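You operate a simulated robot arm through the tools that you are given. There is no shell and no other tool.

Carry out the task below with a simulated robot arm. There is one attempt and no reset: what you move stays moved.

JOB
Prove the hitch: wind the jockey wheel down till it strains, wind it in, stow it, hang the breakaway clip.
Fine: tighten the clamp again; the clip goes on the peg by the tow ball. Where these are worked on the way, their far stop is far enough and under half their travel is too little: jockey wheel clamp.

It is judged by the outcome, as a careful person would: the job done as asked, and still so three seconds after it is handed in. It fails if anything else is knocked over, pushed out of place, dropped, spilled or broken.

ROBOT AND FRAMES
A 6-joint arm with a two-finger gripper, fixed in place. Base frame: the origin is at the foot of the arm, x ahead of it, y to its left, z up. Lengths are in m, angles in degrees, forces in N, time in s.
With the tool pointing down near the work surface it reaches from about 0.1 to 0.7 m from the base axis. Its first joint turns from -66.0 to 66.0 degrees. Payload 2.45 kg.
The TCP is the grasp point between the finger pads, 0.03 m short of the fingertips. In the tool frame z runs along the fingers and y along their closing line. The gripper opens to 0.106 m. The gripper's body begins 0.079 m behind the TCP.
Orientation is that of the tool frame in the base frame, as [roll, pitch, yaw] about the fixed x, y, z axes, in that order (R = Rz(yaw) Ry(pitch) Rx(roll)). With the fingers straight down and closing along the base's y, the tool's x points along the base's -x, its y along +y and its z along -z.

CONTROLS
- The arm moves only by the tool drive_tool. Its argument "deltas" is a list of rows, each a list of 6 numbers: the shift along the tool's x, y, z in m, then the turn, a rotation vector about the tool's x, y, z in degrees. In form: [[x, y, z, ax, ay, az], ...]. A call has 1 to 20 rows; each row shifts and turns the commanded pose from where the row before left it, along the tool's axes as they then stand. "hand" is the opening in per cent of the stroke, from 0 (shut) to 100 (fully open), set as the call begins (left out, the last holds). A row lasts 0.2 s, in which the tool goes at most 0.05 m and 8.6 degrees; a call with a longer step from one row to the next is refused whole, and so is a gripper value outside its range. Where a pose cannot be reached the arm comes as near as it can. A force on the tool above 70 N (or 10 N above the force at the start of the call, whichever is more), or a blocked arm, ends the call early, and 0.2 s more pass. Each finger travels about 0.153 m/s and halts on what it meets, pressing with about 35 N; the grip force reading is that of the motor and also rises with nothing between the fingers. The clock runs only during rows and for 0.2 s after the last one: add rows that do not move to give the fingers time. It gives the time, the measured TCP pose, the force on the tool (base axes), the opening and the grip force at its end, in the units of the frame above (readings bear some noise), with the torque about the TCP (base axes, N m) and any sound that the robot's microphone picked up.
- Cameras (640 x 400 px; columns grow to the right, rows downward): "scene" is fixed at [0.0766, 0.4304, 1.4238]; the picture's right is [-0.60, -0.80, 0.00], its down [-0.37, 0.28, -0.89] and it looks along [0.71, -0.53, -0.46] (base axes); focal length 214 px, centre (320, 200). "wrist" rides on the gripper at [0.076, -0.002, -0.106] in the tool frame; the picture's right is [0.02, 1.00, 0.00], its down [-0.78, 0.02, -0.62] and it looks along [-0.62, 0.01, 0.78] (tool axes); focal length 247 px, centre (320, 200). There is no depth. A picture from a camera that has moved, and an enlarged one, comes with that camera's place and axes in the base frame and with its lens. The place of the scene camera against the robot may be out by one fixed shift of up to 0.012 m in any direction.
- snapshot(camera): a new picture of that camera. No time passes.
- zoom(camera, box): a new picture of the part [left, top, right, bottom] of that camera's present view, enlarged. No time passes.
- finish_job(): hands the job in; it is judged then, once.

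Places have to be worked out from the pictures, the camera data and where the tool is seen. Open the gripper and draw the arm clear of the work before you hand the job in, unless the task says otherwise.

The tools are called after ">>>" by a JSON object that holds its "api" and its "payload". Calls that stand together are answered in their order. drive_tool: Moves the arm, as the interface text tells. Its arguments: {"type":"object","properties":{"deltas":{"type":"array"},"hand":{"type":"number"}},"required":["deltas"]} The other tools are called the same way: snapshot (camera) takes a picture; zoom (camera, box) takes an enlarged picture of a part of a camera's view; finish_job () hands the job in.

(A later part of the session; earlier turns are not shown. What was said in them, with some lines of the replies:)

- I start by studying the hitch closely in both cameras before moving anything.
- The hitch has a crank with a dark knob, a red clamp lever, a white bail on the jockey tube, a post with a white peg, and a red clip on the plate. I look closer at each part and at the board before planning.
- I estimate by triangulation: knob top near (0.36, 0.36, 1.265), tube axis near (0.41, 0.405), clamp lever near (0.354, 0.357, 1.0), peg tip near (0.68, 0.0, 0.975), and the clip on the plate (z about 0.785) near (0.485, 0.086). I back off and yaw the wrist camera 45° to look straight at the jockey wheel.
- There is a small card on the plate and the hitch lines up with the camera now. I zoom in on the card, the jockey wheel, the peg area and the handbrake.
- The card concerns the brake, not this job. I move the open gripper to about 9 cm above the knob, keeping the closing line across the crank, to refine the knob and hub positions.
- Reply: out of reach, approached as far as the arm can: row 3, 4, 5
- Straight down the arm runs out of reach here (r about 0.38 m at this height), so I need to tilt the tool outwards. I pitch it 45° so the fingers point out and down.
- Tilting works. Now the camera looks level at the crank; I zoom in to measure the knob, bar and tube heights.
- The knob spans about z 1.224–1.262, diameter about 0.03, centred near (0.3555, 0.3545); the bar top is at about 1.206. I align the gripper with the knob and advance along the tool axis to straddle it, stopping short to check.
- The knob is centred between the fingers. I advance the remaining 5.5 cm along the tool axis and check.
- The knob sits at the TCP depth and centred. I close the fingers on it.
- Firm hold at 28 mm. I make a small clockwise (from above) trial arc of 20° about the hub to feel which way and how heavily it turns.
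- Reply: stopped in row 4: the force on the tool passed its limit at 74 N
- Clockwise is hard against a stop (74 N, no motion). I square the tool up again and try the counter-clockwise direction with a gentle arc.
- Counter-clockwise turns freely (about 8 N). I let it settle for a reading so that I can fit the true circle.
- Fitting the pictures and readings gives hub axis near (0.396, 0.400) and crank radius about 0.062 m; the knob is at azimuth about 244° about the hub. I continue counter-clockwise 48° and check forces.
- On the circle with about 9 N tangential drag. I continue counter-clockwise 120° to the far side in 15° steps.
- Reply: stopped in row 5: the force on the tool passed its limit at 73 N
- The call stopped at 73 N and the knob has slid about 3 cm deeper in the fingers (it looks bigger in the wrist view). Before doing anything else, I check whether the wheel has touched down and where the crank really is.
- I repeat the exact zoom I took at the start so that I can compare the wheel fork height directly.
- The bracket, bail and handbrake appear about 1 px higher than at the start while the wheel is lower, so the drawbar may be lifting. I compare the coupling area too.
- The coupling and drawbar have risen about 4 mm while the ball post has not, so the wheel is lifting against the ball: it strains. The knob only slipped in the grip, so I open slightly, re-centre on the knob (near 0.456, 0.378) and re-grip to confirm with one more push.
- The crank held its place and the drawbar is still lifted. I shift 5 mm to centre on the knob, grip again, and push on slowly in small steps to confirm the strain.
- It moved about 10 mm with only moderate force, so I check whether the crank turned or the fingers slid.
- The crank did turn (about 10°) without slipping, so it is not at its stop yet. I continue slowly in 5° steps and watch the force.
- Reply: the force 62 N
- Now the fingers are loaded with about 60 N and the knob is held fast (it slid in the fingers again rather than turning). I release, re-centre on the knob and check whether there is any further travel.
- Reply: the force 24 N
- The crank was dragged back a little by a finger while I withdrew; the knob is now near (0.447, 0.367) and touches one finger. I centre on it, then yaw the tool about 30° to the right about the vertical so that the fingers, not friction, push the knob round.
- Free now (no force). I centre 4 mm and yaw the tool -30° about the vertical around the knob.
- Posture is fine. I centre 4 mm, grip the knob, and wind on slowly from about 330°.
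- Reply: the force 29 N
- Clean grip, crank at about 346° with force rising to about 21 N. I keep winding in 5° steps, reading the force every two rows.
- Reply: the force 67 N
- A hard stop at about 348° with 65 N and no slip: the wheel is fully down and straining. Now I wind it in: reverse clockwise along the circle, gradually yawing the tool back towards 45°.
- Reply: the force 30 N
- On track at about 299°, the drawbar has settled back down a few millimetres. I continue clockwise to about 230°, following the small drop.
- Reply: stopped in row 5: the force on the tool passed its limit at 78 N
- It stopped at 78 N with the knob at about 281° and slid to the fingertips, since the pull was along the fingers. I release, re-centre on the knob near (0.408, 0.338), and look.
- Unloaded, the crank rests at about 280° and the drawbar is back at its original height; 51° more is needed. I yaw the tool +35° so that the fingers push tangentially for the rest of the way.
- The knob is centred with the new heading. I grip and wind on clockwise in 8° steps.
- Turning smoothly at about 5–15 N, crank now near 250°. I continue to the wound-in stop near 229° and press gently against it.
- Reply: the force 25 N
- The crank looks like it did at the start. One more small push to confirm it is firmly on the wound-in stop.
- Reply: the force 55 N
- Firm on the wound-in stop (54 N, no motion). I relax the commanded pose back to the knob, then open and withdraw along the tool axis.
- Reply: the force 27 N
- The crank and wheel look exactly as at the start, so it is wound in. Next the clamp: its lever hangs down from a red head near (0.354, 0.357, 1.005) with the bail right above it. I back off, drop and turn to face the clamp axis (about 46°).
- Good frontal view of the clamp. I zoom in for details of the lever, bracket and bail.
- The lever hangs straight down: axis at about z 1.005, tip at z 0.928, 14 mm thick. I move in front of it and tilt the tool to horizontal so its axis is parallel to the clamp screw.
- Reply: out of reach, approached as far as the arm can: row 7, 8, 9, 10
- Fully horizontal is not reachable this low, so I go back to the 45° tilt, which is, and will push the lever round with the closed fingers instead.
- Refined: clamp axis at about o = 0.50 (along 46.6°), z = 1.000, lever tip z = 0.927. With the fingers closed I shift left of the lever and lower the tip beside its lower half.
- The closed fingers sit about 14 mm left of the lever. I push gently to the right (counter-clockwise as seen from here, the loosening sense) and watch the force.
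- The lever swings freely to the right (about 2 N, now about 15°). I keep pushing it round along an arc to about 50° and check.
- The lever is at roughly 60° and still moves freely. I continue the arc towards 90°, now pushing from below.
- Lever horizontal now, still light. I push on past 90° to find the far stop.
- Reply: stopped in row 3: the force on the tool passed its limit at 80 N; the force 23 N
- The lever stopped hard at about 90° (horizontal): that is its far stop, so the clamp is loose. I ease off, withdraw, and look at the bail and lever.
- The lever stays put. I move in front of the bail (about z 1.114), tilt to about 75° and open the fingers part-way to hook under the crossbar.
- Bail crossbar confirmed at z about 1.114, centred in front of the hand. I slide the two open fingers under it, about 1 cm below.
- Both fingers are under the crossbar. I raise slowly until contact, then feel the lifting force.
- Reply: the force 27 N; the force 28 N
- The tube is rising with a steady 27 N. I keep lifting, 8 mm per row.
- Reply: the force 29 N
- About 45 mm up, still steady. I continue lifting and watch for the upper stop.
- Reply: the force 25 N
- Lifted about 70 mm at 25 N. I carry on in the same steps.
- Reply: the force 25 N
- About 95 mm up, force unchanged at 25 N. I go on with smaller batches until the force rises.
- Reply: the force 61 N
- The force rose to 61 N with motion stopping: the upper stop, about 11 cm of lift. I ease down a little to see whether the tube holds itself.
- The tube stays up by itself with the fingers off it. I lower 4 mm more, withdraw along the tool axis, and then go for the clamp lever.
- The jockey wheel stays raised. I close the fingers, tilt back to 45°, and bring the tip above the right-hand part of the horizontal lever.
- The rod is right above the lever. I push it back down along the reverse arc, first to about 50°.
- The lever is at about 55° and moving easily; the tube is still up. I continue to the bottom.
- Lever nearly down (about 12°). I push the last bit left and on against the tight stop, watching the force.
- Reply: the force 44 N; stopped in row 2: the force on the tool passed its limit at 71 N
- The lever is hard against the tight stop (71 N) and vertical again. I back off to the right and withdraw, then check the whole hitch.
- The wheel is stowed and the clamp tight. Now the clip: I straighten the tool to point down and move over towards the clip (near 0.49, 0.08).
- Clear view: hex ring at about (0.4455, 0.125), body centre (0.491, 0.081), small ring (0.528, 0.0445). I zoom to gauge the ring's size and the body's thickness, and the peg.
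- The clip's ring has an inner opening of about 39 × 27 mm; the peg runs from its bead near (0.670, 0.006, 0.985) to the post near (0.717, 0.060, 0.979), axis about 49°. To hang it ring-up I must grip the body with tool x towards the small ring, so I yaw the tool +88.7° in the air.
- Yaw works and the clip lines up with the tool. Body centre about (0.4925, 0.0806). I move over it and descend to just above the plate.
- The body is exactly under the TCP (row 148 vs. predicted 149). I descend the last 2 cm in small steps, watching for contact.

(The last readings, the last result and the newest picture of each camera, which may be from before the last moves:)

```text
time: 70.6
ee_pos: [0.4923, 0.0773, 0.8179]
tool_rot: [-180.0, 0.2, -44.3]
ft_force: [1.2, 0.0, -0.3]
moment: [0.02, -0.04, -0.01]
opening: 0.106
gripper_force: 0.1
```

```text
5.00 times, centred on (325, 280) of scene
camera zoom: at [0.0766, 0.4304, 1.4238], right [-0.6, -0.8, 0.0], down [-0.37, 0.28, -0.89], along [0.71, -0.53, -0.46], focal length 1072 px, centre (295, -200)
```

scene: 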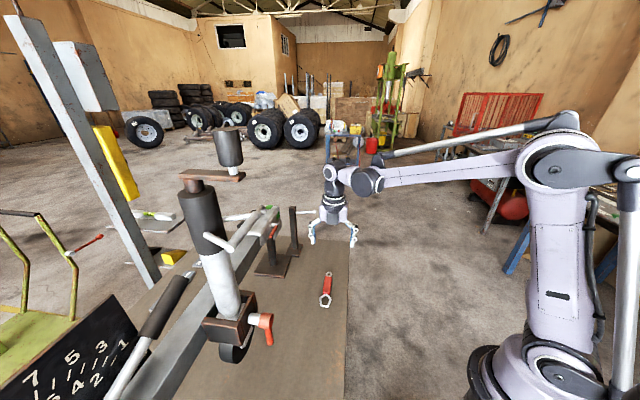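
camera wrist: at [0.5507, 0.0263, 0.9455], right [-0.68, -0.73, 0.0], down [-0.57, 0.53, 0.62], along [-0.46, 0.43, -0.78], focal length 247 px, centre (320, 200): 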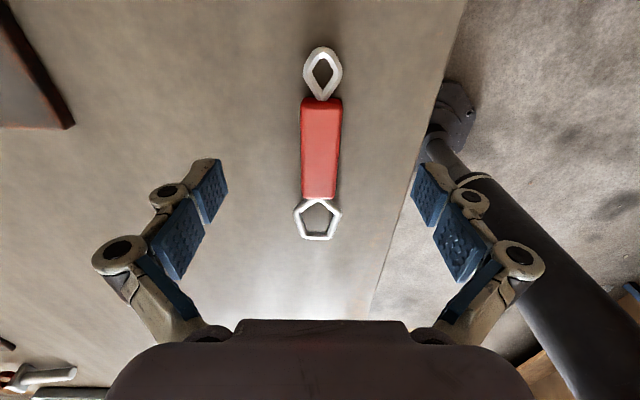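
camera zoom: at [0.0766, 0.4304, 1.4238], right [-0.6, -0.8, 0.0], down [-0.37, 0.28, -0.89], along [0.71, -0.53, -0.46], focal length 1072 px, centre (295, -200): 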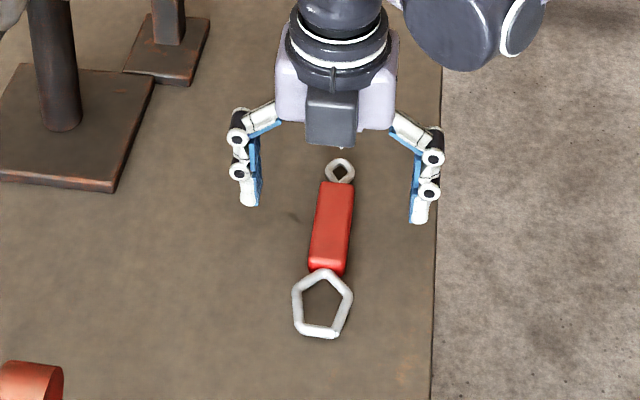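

No contact yet, tips just above the plate with the body between the fingers. I close on it.

>>> {"api": "drive_tool", "payload": {"deltas": [[0, 0, 0.001, 0, 0, 0], [0, 0, 0, 0, 0, 0], [0, 0, 0, 0, 0, 0], [0, 0, 0, 0, 0, 0]], "hand": 0}}

>>> {"api": "zoom", "payload": {"camera": "wrist", "box": [180, 60, 460, 240]}}

```text
time: 71.6
ee_pos: [0.4921, 0.0804, 0.8176]
tool_rot: [180.0, 0.1, -44.1]
ft_force: [0.0, 0.7, 7.8]
moment: [0.02, -0.04, 0.03]
opening: 0.0251
gripper_force: 34.6
```

```text
2.22 times, centred on (320, 150) of wrist
camera zoom: at [0.5483, 0.0271, 0.9248], right [-0.68, -0.73, 0.0], down [-0.57, 0.53, 0.62], along [-0.46, 0.43, -0.78], focal length 549 px, centre (320, 311)
```

zoom: 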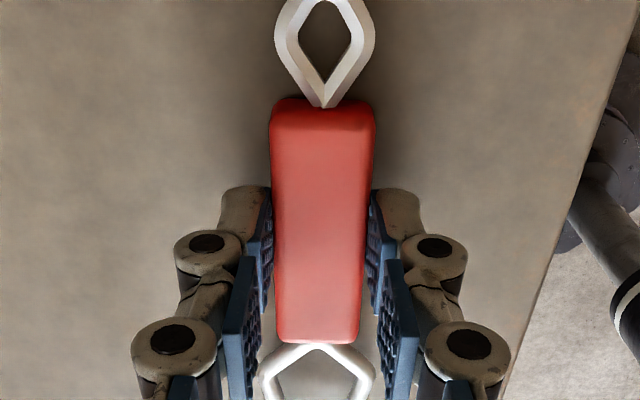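

Gripped at 25 mm width. I lift gently and check it comes along.

>>> {"api": "drive_tool", "payload": {"deltas": [[0, 0, -0.01, 0, 0, 0], [0, 0, -0.02, 0, 0, 0], [0, 0, -0.03, 0, 0, 0], [0, 0, -0.03, 0, 0, 0], [0, 0, 0, 0, 0, 0]]}}

>>> {"api": "snapshot", "payload": {"camera": "wrist"}}

>>> {"api": "zoom", "payload": {"camera": "scene", "box": [255, 190, 395, 330]}}

```text
time: 72.8
ee_pos: [0.4901, 0.079, 0.9075]
tool_rot: [-179.9, 0.0, -44.2]
ft_force: [0.6, -0.1, -1.0]
moment: [-0.01, 0.01, 0.02]
opening: 0.025
gripper_force: 35.0
```

```text
taken
camera wrist: at [0.5464, 0.0258, 1.016], right [-0.68, -0.73, 0.0], down [-0.57, 0.53, 0.62], along [-0.46, 0.43, -0.78], focal length 247 px, centre (320, 200)
```

wrist: 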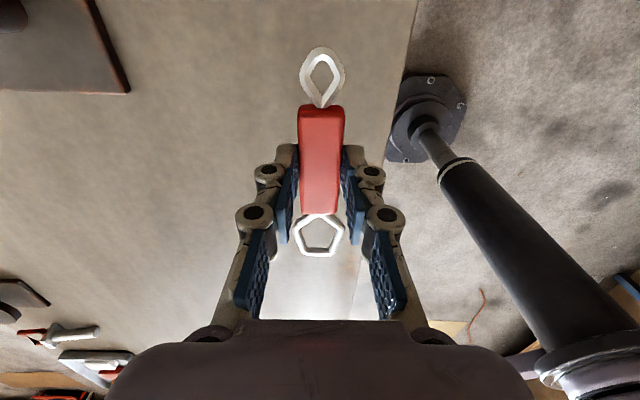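

```text
2.86 times, centred on (325, 260) of scene
camera zoom: at [0.0766, 0.4304, 1.4238], right [-0.6, -0.8, 0.0], down [-0.37, 0.28, -0.89], along [0.71, -0.53, -0.46], focal length 613 px, centre (306, 29)
```

zoom: 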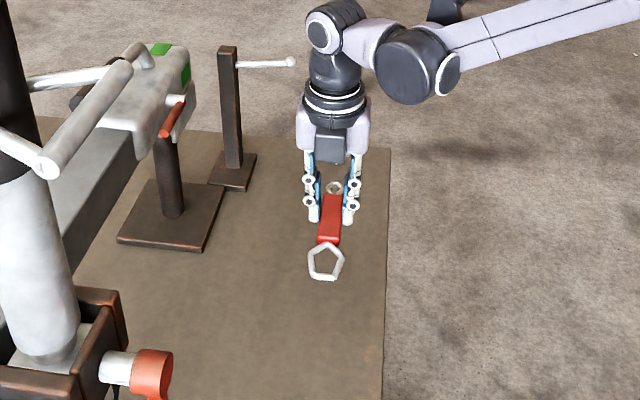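

The clip is held firmly (ring centre about 66 mm from the TCP towards -x of the tool). I carry it up and right to a clear spot and yaw back so that the ring points away from the robot.

>>> {"api": "drive_tool", "payload": {"deltas": [[0.0236, 0.0214, -0.018, 0, 0, 0], [0.0236, 0.0214, -0.018, 0, 0, 0], [0.0236, 0.0214, -0.018, 0, 0, 0], [0.0236, 0.0214, -0.018, 0, 0, 0], [0.0236, 0.0214, -0.018, 0, 0, 0], [0, 0, 0, 0, 0, 7.9], [0, 0, 0, 0, 0, 7.9], [0, 0, 0, 0, 0, 7.9], [0, 0, 0, 0, 0, 7.9], [0, 0, 0, 0, 0, 7.9], [0, 0, 0, 0, 0, 7.9], [0, 0, 0, 0, 0, 7.9], [0, 0, 0, 0, 0, 7.9], [0, 0, 0, 0, 0, 7.9], [0, 0, 0, 0, 0, 7.9], [0, 0, 0, 0, 0, 7.8], [0, 0, 0, 0, 0, 0]]}}

>>> {"api": "snapshot", "payload": {"camera": "wrist"}}

>>> {"api": "snapshot", "payload": {"camera": "scene"}}

```text
time: 76.4
ee_pos: [0.5024, -0.0788, 0.9997]
tool_rot: [179.8, 0.0, -131.1]
ft_force: [-0.4, 0.4, -1.3]
moment: [-0.01, 0.01, 0.02]
opening: 0.0249
gripper_force: 34.6
```

```text
taken
camera wrist: at [0.4541, -0.1378, 1.1059], right [-0.77, 0.64, 0.0], down [0.5, 0.6, 0.62], along [0.4, 0.48, -0.78], focal length 247 px, centre (320, 200)
```

wrist: 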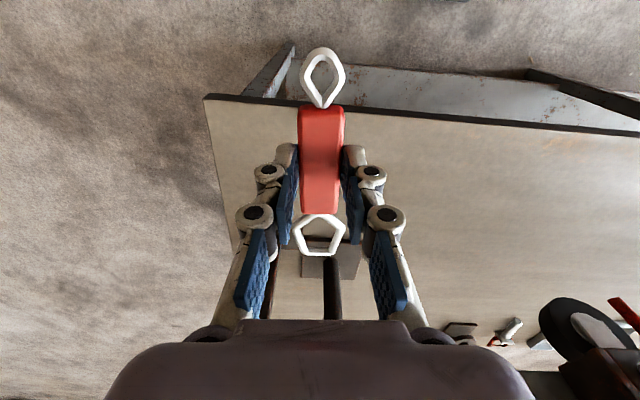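

```text
taken
```

scene: 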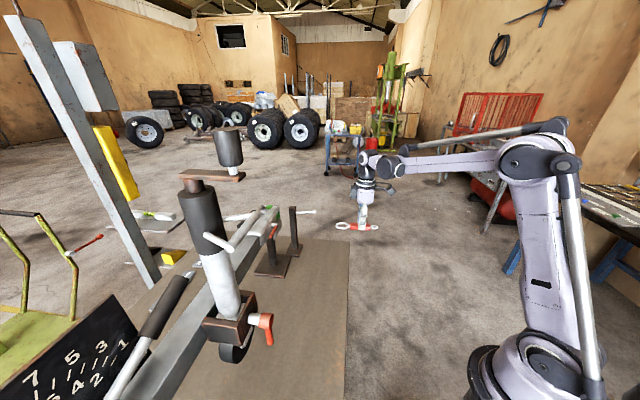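

The ring now points outwards. I tilt the tool up towards horizontal so the ring comes to the top.

>>> {"api": "drive_tool", "payload": {"deltas": [[0, 0, 0, 0, -7.5, 0], [0, 0, 0, 0, -7.5, 0], [0, 0, 0, 0, -7.5, 0], [0, 0, 0, 0, -7.5, 0], [0, 0, 0, 0, -7.5, 0], [0, 0, 0, 0, -7.5, 0], [0, 0, 0, 0, -7.5, 0], [0, 0, 0, 0, -7.5, 0], [0, 0, 0, 0, -7.5, 0], [0, 0, 0, 0, -7.5, 0], [0, 0, 0, 0, -7.5, 0], [0, 0, 0, 0, 0, 0]]}}

>>> {"api": "snapshot", "payload": {"camera": "wrist"}}

>>> {"api": "snapshot", "payload": {"camera": "scene"}}

```text
time: 79.0
ee_pos: [0.5019, -0.0798, 0.9969]
tool_rot: [179.4, 82.6, -131.6]
ft_force: [0.0, 1.1, -0.6]
moment: [0.0, 0.02, 0.01]
opening: 0.0251
gripper_force: 35.5
```

```text
taken
camera wrist: at [0.427, -0.1675, 0.9365], right [-0.76, 0.65, -0.02], down [-0.35, -0.38, 0.86], along [0.55, 0.65, 0.52], focal length 247 px, centre (320, 200)
```

wrist: 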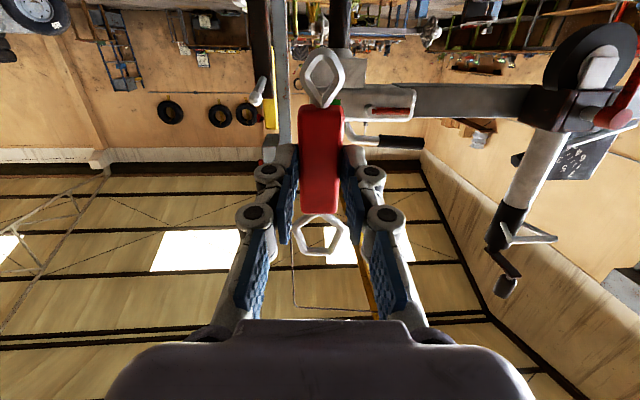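

```text
taken
```

scene: 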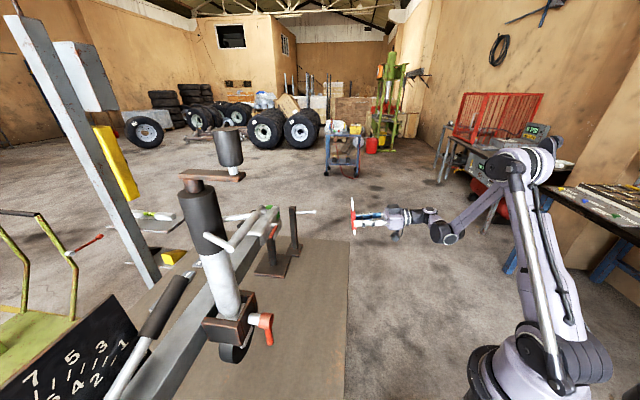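

The clip is upright with the ring at the top. I zoom on the peg in this view to refine its position relative to the ring.

>>> {"api": "zoom", "payload": {"camera": "wrist", "box": [220, 20, 380, 130]}}

>>> {"api": "zoom", "payload": {"camera": "scene", "box": [280, 180, 380, 250]}}

>>> {"api": "zoom", "payload": {"camera": "wrist", "box": [270, 30, 370, 270]}}

```text
3.64 times, centred on (300, 75) of wrist
camera zoom: at [0.427, -0.1675, 0.9365], right [-0.76, 0.65, -0.02], down [-0.35, -0.38, 0.86], along [0.55, 0.65, 0.52], focal length 898 px, centre (393, 654)
```

zoom: 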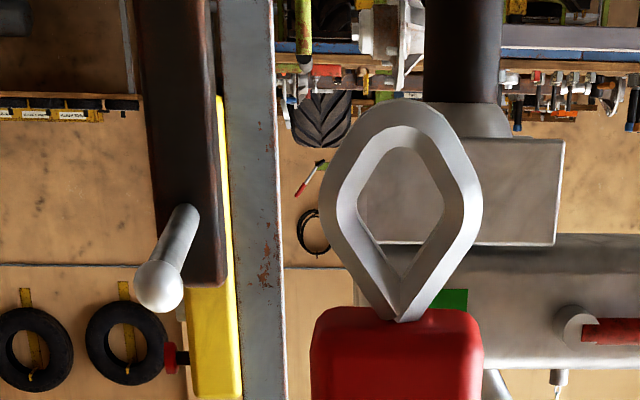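

```text
5.71 times, centred on (330, 215) of scene
camera zoom: at [0.0766, 0.4304, 1.4238], right [-0.6, -0.8, 0.0], down [-0.37, 0.28, -0.89], along [0.71, -0.53, -0.46], focal length 1226 px, centre (263, 114)
```

zoom: 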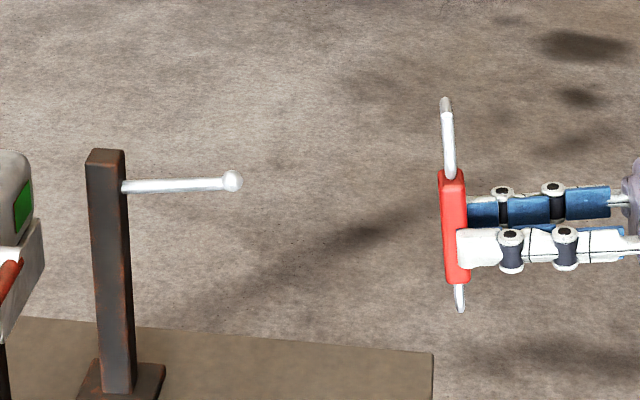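

```text
1.67 times, centred on (320, 150) of wrist
camera zoom: at [0.427, -0.1675, 0.9365], right [-0.76, 0.65, -0.02], down [-0.35, -0.38, 0.86], along [0.55, 0.65, 0.52], focal length 412 px, centre (320, 283)
```

zoom: 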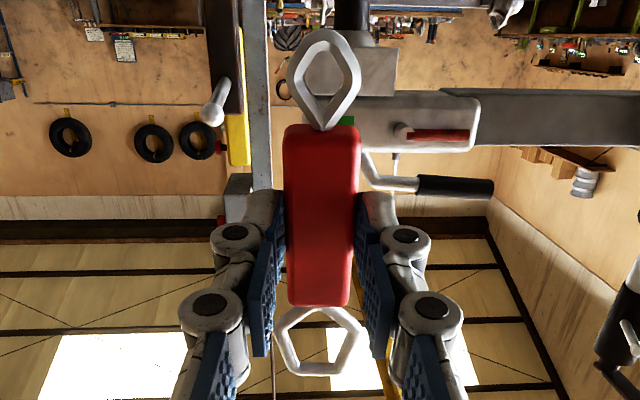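

Scene view shows peg and clip side-on: the peg tilts up about 6° towards its bead, which nearly matches the tool axis. I align the ring's opening with the bead (lateral and height) and approach to about 5 cm short of it.

>>> {"api": "drive_tool", "payload": {"deltas": [[0.0182, -0.0242, 0, 0, 0, 0], [0.0182, -0.0242, 0, 0, 0, 0], [0.0183, -0.0242, 0, 0, 0, 0], [0, 0, 0.03, 0, 0, 0], [0, 0, 0.03, 0, 0, 0], [0, 0, 0.03, 0, 0, 0], [0, 0, 0, 0, 0, 0]]}}

>>> {"api": "snapshot", "payload": {"camera": "wrist"}}

>>> {"api": "zoom", "payload": {"camera": "scene", "box": [280, 180, 380, 250]}}

>>> {"api": "zoom", "payload": {"camera": "wrist", "box": [270, 130, 370, 280]}}

```text
time: 80.6
ee_pos: [0.6106, -0.0654, 0.9337]
tool_rot: [179.1, 82.5, -132.0]
ft_force: [1.1, -0.1, -0.4]
moment: [-0.02, 0.04, -0.01]
opening: 0.0252
gripper_force: 35.9
```

```text
taken
camera wrist: at [0.5355, -0.1532, 0.8718], right [-0.76, 0.65, -0.02], down [-0.35, -0.38, 0.86], along [0.55, 0.65, 0.51], focal length 247 px, centre (320, 200)
```

wrist: 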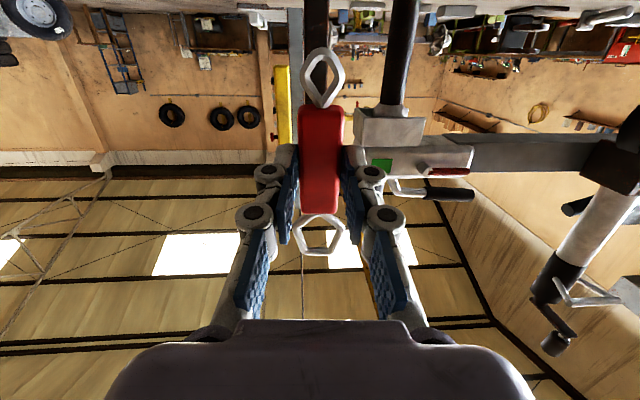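

```text
5.71 times, centred on (330, 215) of scene
camera zoom: at [0.0766, 0.4304, 1.4238], right [-0.6, -0.8, 0.0], down [-0.37, 0.28, -0.89], along [0.71, -0.53, -0.46], focal length 1226 px, centre (263, 114)
```

zoom: 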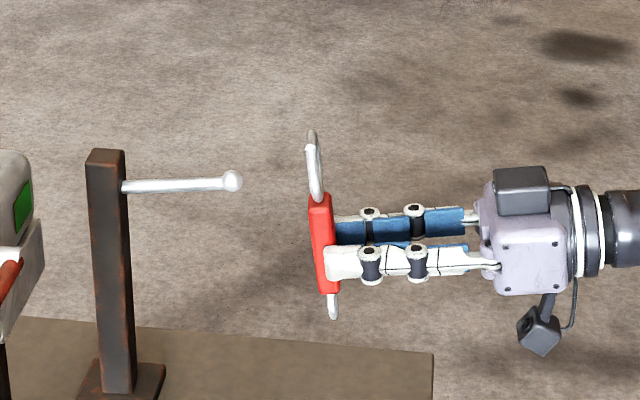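

```text
2.67 times, centred on (320, 205) of wrist
camera zoom: at [0.5355, -0.1532, 0.8718], right [-0.76, 0.65, -0.02], down [-0.35, -0.38, 0.86], along [0.55, 0.65, 0.51], focal length 659 px, centre (320, 187)
```

zoom: 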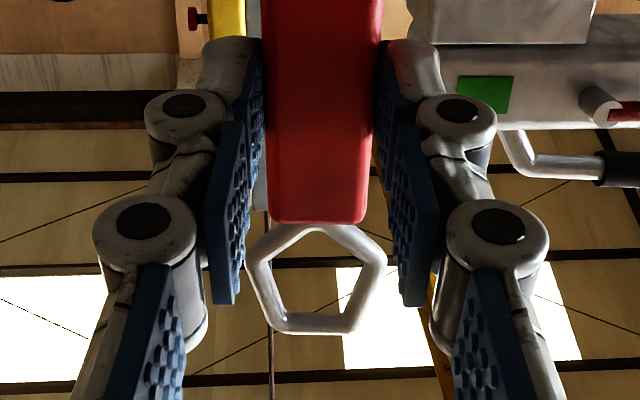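

Side view: the ring's widest part will arrive about 3 mm above the bead, and laterally it is within about 1–2 mm. I correct (3 mm down, 1 mm left) and advance 3 cm.

>>> {"api": "drive_tool", "payload": {"deltas": [[0.003, 0.001, 0, 0, 0, 0], [0, 0, 0.015, 0, 0, 0], [0, 0, 0.015, 0, 0, 0], [0, 0, 0, 0, 0, 0]]}}

>>> {"api": "zoom", "payload": {"camera": "wrist", "box": [270, 130, 370, 280]}}

>>> {"api": "zoom", "payload": {"camera": "scene", "box": [290, 190, 350, 232]}}

```text
time: 81.6
ee_pos: [0.6289, -0.0421, 0.9247]
tool_rot: [179.2, 82.5, -131.9]
ft_force: [-0.2, 0.6, -2.0]
moment: [-0.03, 0.03, 0.02]
opening: 0.0248
gripper_force: 35.4
```

```text
2.67 times, centred on (320, 205) of wrist
camera zoom: at [0.5541, -0.1294, 0.8643], right [-0.76, 0.65, -0.02], down [-0.35, -0.38, 0.86], along [0.55, 0.66, 0.51], focal length 659 px, centre (320, 187)
```

zoom: 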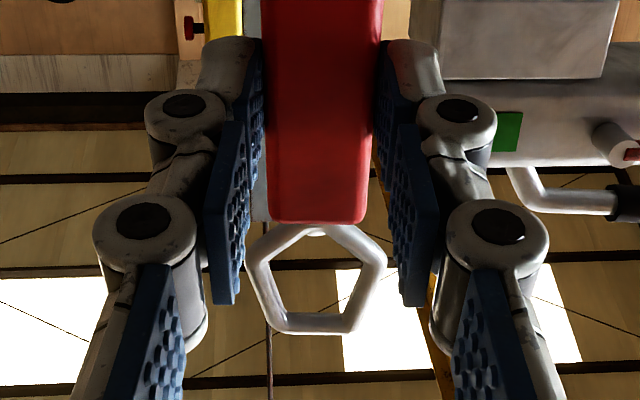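

```text
9.52 times, centred on (320, 211) of scene
camera zoom: at [0.0766, 0.4304, 1.4238], right [-0.6, -0.8, 0.0], down [-0.37, 0.28, -0.89], along [0.71, -0.53, -0.46], focal length 2043 px, centre (320, 95)
```

zoom: 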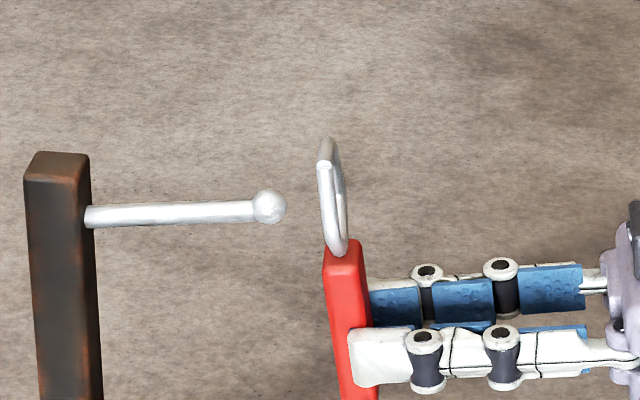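

Bead (about 15 mm) lines up well: laterally centred in the ring (wrist view) and vertically inside the opening (side view). I advance 2.5 cm to pass the bead.

>>> {"api": "drive_tool", "payload": {"deltas": [[0, 0, 0.01, 0, 0, 0], [0, 0, 0.01, 0, 0, 0], [0, 0, 0.007, 0, 0, 0], [0, 0, 0, 0, 0, 0]]}}

>>> {"api": "zoom", "payload": {"camera": "wrist", "box": [270, 130, 370, 280]}}

>>> {"api": "zoom", "payload": {"camera": "scene", "box": [290, 190, 350, 232]}}

```text
time: 82.6
ee_pos: [0.6452, -0.0215, 0.9185]
tool_rot: [179.3, 82.5, -131.6]
ft_force: [-0.2, -0.6, -0.6]
moment: [-0.04, -0.01, -0.02]
opening: 0.0249
gripper_force: 34.4
```

```text
2.67 times, centred on (320, 205) of wrist
camera zoom: at [0.5718, -0.109, 0.859], right [-0.76, 0.65, -0.02], down [-0.35, -0.38, 0.86], along [0.55, 0.66, 0.51], focal length 659 px, centre (320, 187)
```

zoom: 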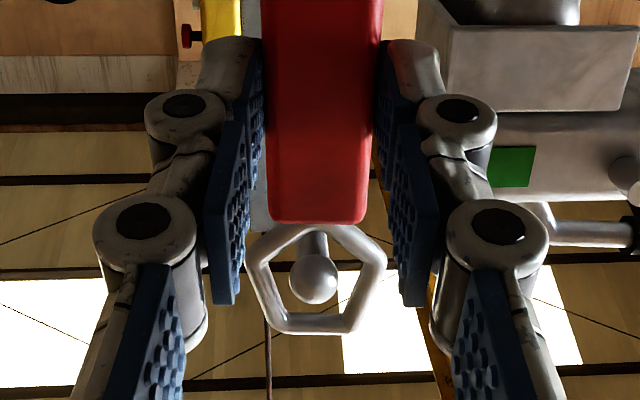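

```text
9.52 times, centred on (320, 211) of scene
camera zoom: at [0.0766, 0.4304, 1.4238], right [-0.6, -0.8, 0.0], down [-0.37, 0.28, -0.89], along [0.71, -0.53, -0.46], focal length 2043 px, centre (320, 95)
```

zoom: 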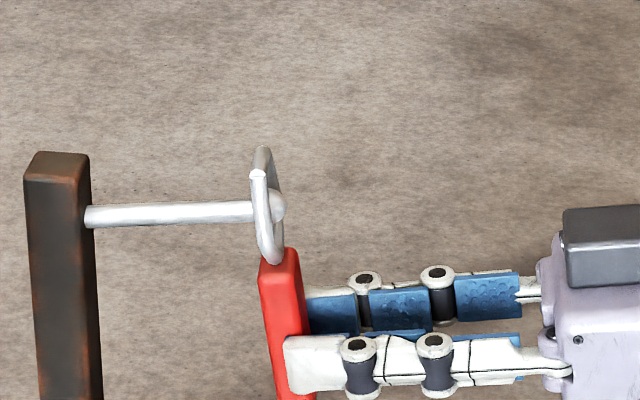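

The bead is centred inside the ring. I continue 3 cm along the peg.

>>> {"api": "drive_tool", "payload": {"deltas": [[0, 0, 0.01, 0, 0, 0], [0, 0, 0.012, 0, 0, 0], [0, 0, 0.01, 0, 0, 0], [0, 0, 0, 0, 0, 0]]}}

>>> {"api": "zoom", "payload": {"camera": "wrist", "box": [270, 130, 370, 280]}}

>>> {"api": "zoom", "payload": {"camera": "scene", "box": [290, 190, 350, 232]}}

```text
time: 83.6
ee_pos: [0.6689, 0.0016, 0.9183]
tool_rot: [179.2, 82.6, -131.8]
ft_force: [0.5, -0.1, -1.0]
moment: [0.0, 0.04, -0.02]
opening: 0.0251
gripper_force: 34.8
```

```text
2.67 times, centred on (320, 205) of wrist
camera zoom: at [0.5935, -0.0865, 0.8561], right [-0.76, 0.65, -0.02], down [-0.35, -0.38, 0.86], along [0.55, 0.66, 0.51], focal length 659 px, centre (320, 187)
```

zoom: 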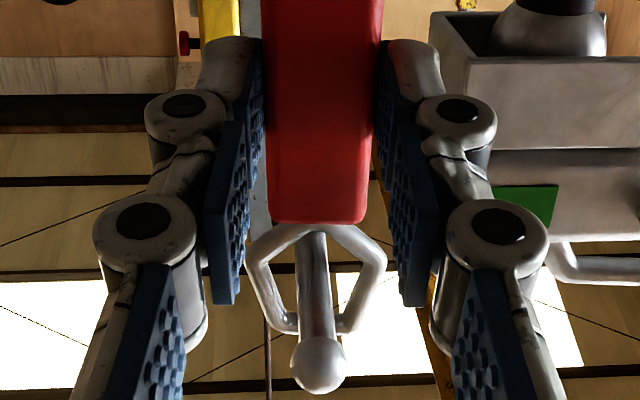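

```text
9.52 times, centred on (320, 211) of scene
camera zoom: at [0.0766, 0.4304, 1.4238], right [-0.6, -0.8, 0.0], down [-0.37, 0.28, -0.89], along [0.71, -0.53, -0.46], focal length 2043 px, centre (320, 95)
```

zoom: 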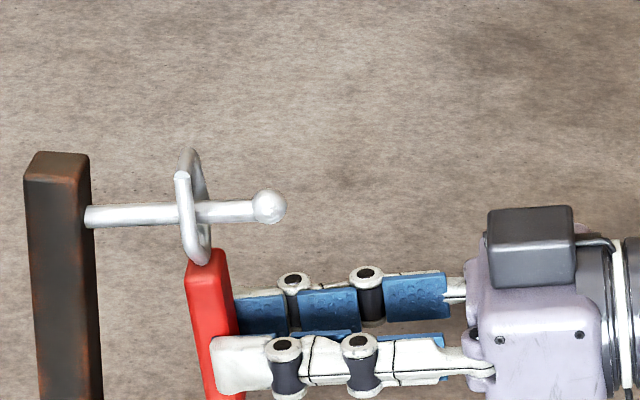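

The ring is well onto the peg. I lower gently until its top bar rests on the peg before letting go.

>>> {"api": "drive_tool", "payload": {"deltas": [[0.006, 0, 0.0008, 0, 0, 0], [0.006, 0, 0.0008, 0, 0, 0], [0.003, 0, 0.0004, 0, 0, 0], [0, 0, 0, 0, 0, 0]]}}

>>> {"api": "zoom", "payload": {"camera": "scene", "box": [290, 190, 350, 232]}}

>>> {"api": "zoom", "payload": {"camera": "wrist", "box": [270, 130, 370, 280]}}

```text
time: 84.6
ee_pos: [0.6677, 0.0018, 0.9013]
tool_rot: [179.3, 82.5, -131.8]
ft_force: [-0.4, 1.3, -1.2]
moment: [-0.02, 0.04, -0.03]
opening: 0.0251
gripper_force: 34.8
```

```text
9.52 times, centred on (320, 211) of scene
camera zoom: at [0.0766, 0.4304, 1.4238], right [-0.6, -0.8, 0.0], down [-0.37, 0.28, -0.89], along [0.71, -0.53, -0.46], focal length 2043 px, centre (320, 95)
```

zoom: 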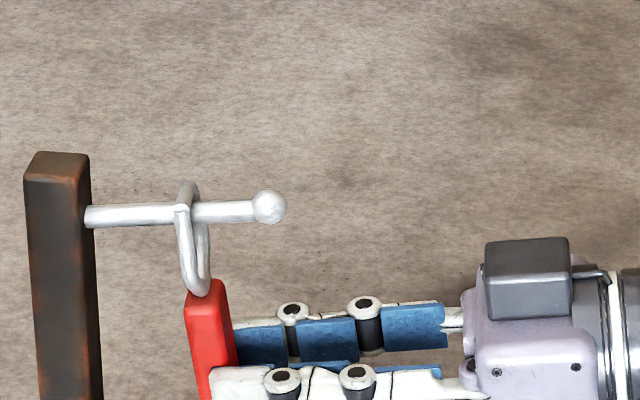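

```text
2.67 times, centred on (320, 205) of wrist
camera zoom: at [0.5934, -0.0856, 0.8408], right [-0.76, 0.65, -0.02], down [-0.35, -0.38, 0.86], along [0.55, 0.66, 0.51], focal length 659 px, centre (320, 187)
```

zoom: 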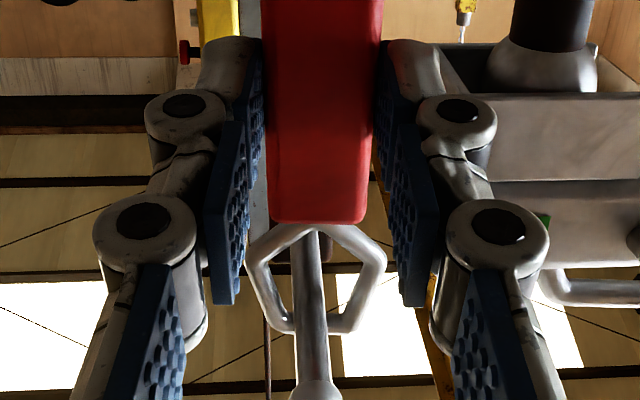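

The ring's top bar is within a couple of millimetres of the peg. I lower 3 mm more and check the force.

>>> {"api": "drive_tool", "payload": {"deltas": [[0.0015, 0, 0.0002, 0, 0, 0], [0.0015, 0, 0.0002, 0, 0, 0]]}}

>>> {"api": "zoom", "payload": {"camera": "scene", "box": [290, 190, 350, 232]}}

```text
time: 85.2
ee_pos: [0.6673, 0.0025, 0.9016]
tool_rot: [178.2, 82.9, -132.7]
ft_force: [6.3, 4.3, 21.1]
moment: [0.29, -0.14, -0.05]
opening: 0.0251
gripper_force: 35.3
```

```text
9.52 times, centred on (320, 211) of scene
camera zoom: at [0.0763, 0.4305, 1.4238], right [-0.6, -0.8, 0.0], down [-0.37, 0.28, -0.89], along [0.71, -0.53, -0.46], focal length 2043 px, centre (320, 95)
```

zoom: 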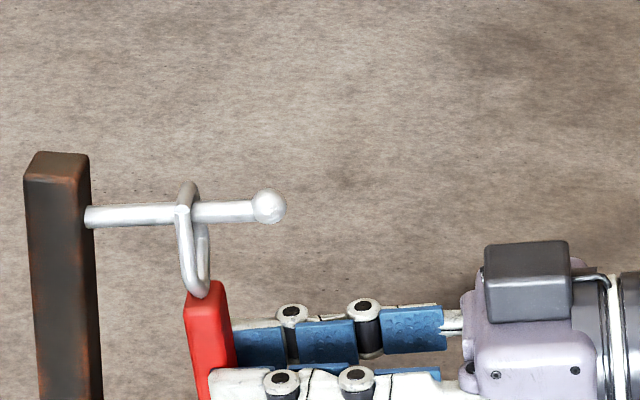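

It rests on the peg (21 N up). I relax that by 2.5 mm and open the fingers.

>>> {"api": "drive_tool", "payload": {"deltas": [[-0.0025, 0, -0.0003, 0, 0, 0], [0, 0, 0, 0, 0, 0]]}}

>>> {"api": "drive_tool", "payload": {"deltas": [[0, 0, 0, 0, 0, 0], [0, 0, 0, 0, 0, 0], [0, 0, 0, 0, 0, 0], [0, 0, 0, 0, 0, 0]], "hand": 70}}

>>> {"api": "zoom", "payload": {"camera": "scene", "box": [280, 180, 380, 250]}}

>>> {"api": "snapshot", "payload": {"camera": "wrist"}}

```text
time: 85.8
ee_pos: [0.6665, 0.0019, 0.9008]
tool_rot: [179.5, 82.5, -131.3]
ft_force: [2.1, 6.1, 10.6]
moment: [-0.09, -0.08, 0.05]
opening: 0.0255
gripper_force: 35.1
```

```text
time: 86.8
ee_pos: [0.6683, 0.0012, 0.901]
tool_rot: [179.4, 82.5, -131.7]
ft_force: [0.4, 0.1, -0.1]
moment: [-0.01, -0.03, 0.01]
opening: 0.0742
gripper_force: 0.0
```

```text
5.71 times, centred on (330, 215) of scene
camera zoom: at [0.0766, 0.4304, 1.4238], right [-0.6, -0.8, 0.0], down [-0.37, 0.28, -0.89], along [0.71, -0.53, -0.46], focal length 1226 px, centre (263, 114)
```

zoom: 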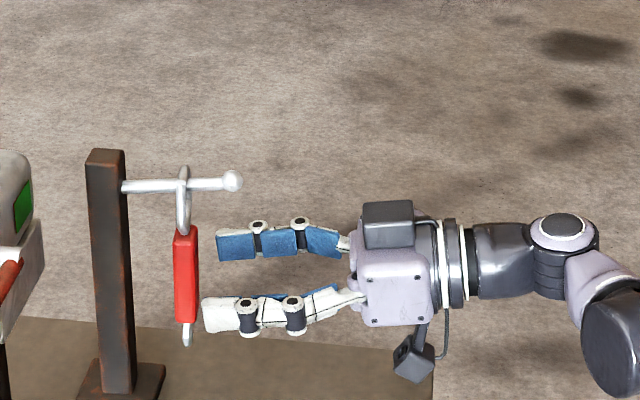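

```text
taken
camera wrist: at [0.5934, -0.0866, 0.8404], right [-0.76, 0.65, -0.02], down [-0.35, -0.38, 0.86], along [0.55, 0.66, 0.51], focal length 247 px, centre (320, 200)
```

wrist: 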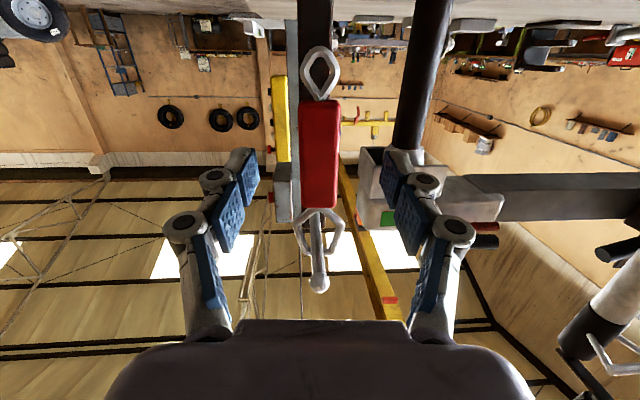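

The clip hangs freely and vertically from the peg, fingers clear on both sides. I withdraw straight back along the tool axis.

>>> {"api": "drive_tool", "payload": {"deltas": [[0, 0, -0.02, 0, 0, 0], [0, 0, -0.03, 0, 0, 0], [0, 0, -0.04, 0, 0, 0], [0, 0, -0.04, 0, 0, 0], [0, 0, -0.04, 0, 0, 0], [0, 0, 0, 0, 0, 0]]}}

>>> {"api": "snapshot", "payload": {"camera": "scene"}}

>>> {"api": "snapshot", "payload": {"camera": "wrist"}}

>>> {"api": "zoom", "payload": {"camera": "scene", "box": [150, 150, 360, 400]}}

```text
time: 88.2
ee_pos: [0.5561, -0.1247, 0.9259]
tool_rot: [179.4, 82.5, -131.7]
ft_force: [0.4, 0.1, 0.7]
moment: [0.03, 0.0, 0.0]
opening: 0.0741
gripper_force: 0.0
```

```text
taken
```

scene: 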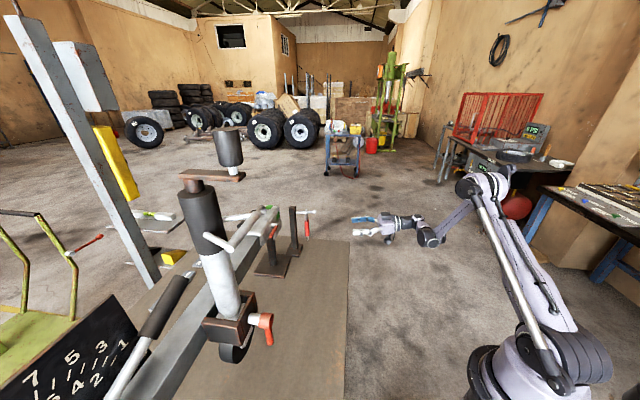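

```text
taken
camera wrist: at [0.4814, -0.2117, 0.8646], right [-0.76, 0.65, -0.02], down [-0.35, -0.38, 0.86], along [0.55, 0.66, 0.51], focal length 247 px, centre (320, 200)
```

wrist: 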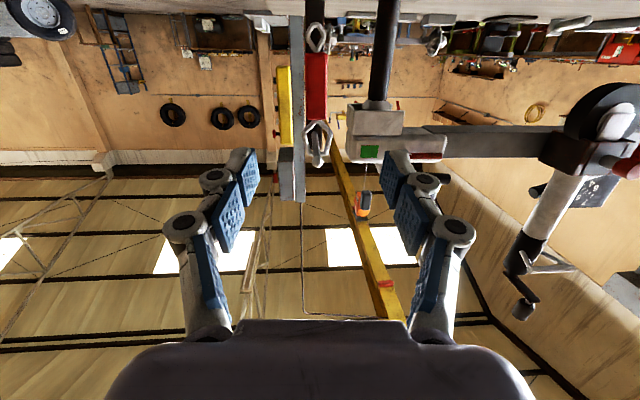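

```text
1.60 times, centred on (255, 275) of scene
camera zoom: at [0.0766, 0.4304, 1.4238], right [-0.6, -0.8, 0.0], down [-0.37, 0.28, -0.89], along [0.71, -0.53, -0.46], focal length 343 px, centre (424, 80)
```

zoom: 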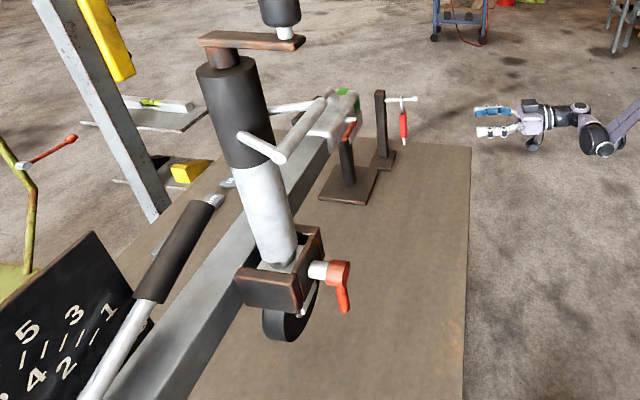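

Everything appears in place. I draw the arm a little further clear, let a couple of seconds pass, and inspect the clip, lever and crank once more.

>>> {"api": "drive_tool", "payload": {"deltas": [[-0.01, 0, -0.03, 0, 0, 0], [-0.02, 0, -0.02, 0, 0, 0], [0, 0, 0, 0, 0, 0], [0, 0, 0, 0, 0, 0], [0, 0, 0, 0, 0, 0], [0, 0, 0, 0, 0, 0], [0, 0, 0, 0, 0, 0], [0, 0, 0, 0, 0, 0], [0, 0, 0, 0, 0, 0], [0, 0, 0, 0, 0, 0], [0, 0, 0, 0, 0, 0], [0, 0, 0, 0, 0, 0]], "hand": 100}}

>>> {"api": "zoom", "payload": {"camera": "scene", "box": [270, 190, 350, 270]}}

>>> {"api": "zoom", "payload": {"camera": "scene", "box": [180, 270, 300, 400]}}

>>> {"api": "zoom", "payload": {"camera": "scene", "box": [160, 110, 300, 240]}}

```text
time: 90.8
ee_pos: [0.5261, -0.158, 0.9628]
tool_rot: [179.4, 82.5, -131.9]
ft_force: [0.9, -0.3, -0.7]
moment: [0.02, 0.0, -0.02]
opening: 0.1061
gripper_force: 0.0
```

```text
5.00 times, centred on (310, 230) of scene
camera zoom: at [0.0766, 0.4304, 1.4238], right [-0.6, -0.8, 0.0], down [-0.37, 0.28, -0.89], along [0.71, -0.53, -0.46], focal length 1072 px, centre (370, 50)
```

zoom: 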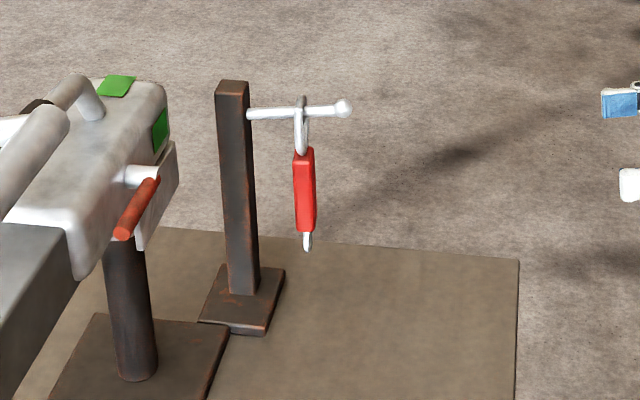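

```text
3.08 times, centred on (240, 335) of scene
camera zoom: at [0.0766, 0.4304, 1.4238], right [-0.6, -0.8, 0.0], down [-0.37, 0.28, -0.89], along [0.71, -0.53, -0.46], focal length 660 px, centre (566, -215)
```

zoom: 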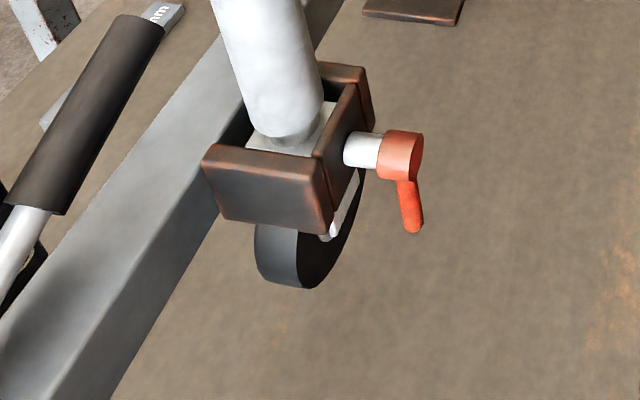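

```text
3.08 times, centred on (230, 175) of scene
camera zoom: at [0.0766, 0.4304, 1.4238], right [-0.6, -0.8, 0.0], down [-0.37, 0.28, -0.89], along [0.71, -0.53, -0.46], focal length 660 px, centre (597, 277)
```

zoom: 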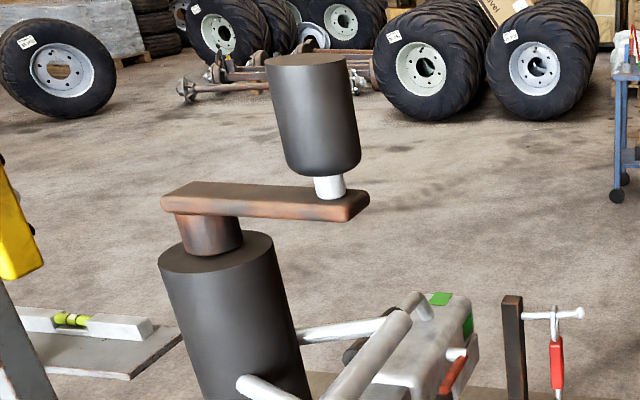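

After two idle seconds everything is steady. The crank is on its wound-in stop, the jockey wheel is raised in its bracket, and the clamp lever is back at its tight position. The clip hangs on the peg by the tow ball and the arm is clear with the gripper open, so I hand the job in.

>>> {"api": "finish_job", "payload": {}}

```text
The job is handed in.
```

I completed every step and handed the job in; I haven't seen the verdict.

- **Proving the hitch:** I wound the jockey wheel down until the crank reached a hard stop at about 65 N. The coupling and drawbar had lifted about 4 mm by then. I then wound it back in until it was firm on the wound-in stop.
- **Stowing:** I opened the clamp to its far stop, a quarter turn, and lifted the wheel about 11 cm to its upper stop. It stayed up on its own, and I pushed the clamp lever back to its tight stop.
- **Breakaway clip:** It hangs by its large ring on the peg by the tow ball, and it was still steady about two seconds after the arm drew clear.

The crank knob slipped in the fingers a few times while winding, so I re-gripped it and turned it more slowly. I saw nothing else moved or knocked over in the final pictures. The gripper is open and the arm is clear of the work.
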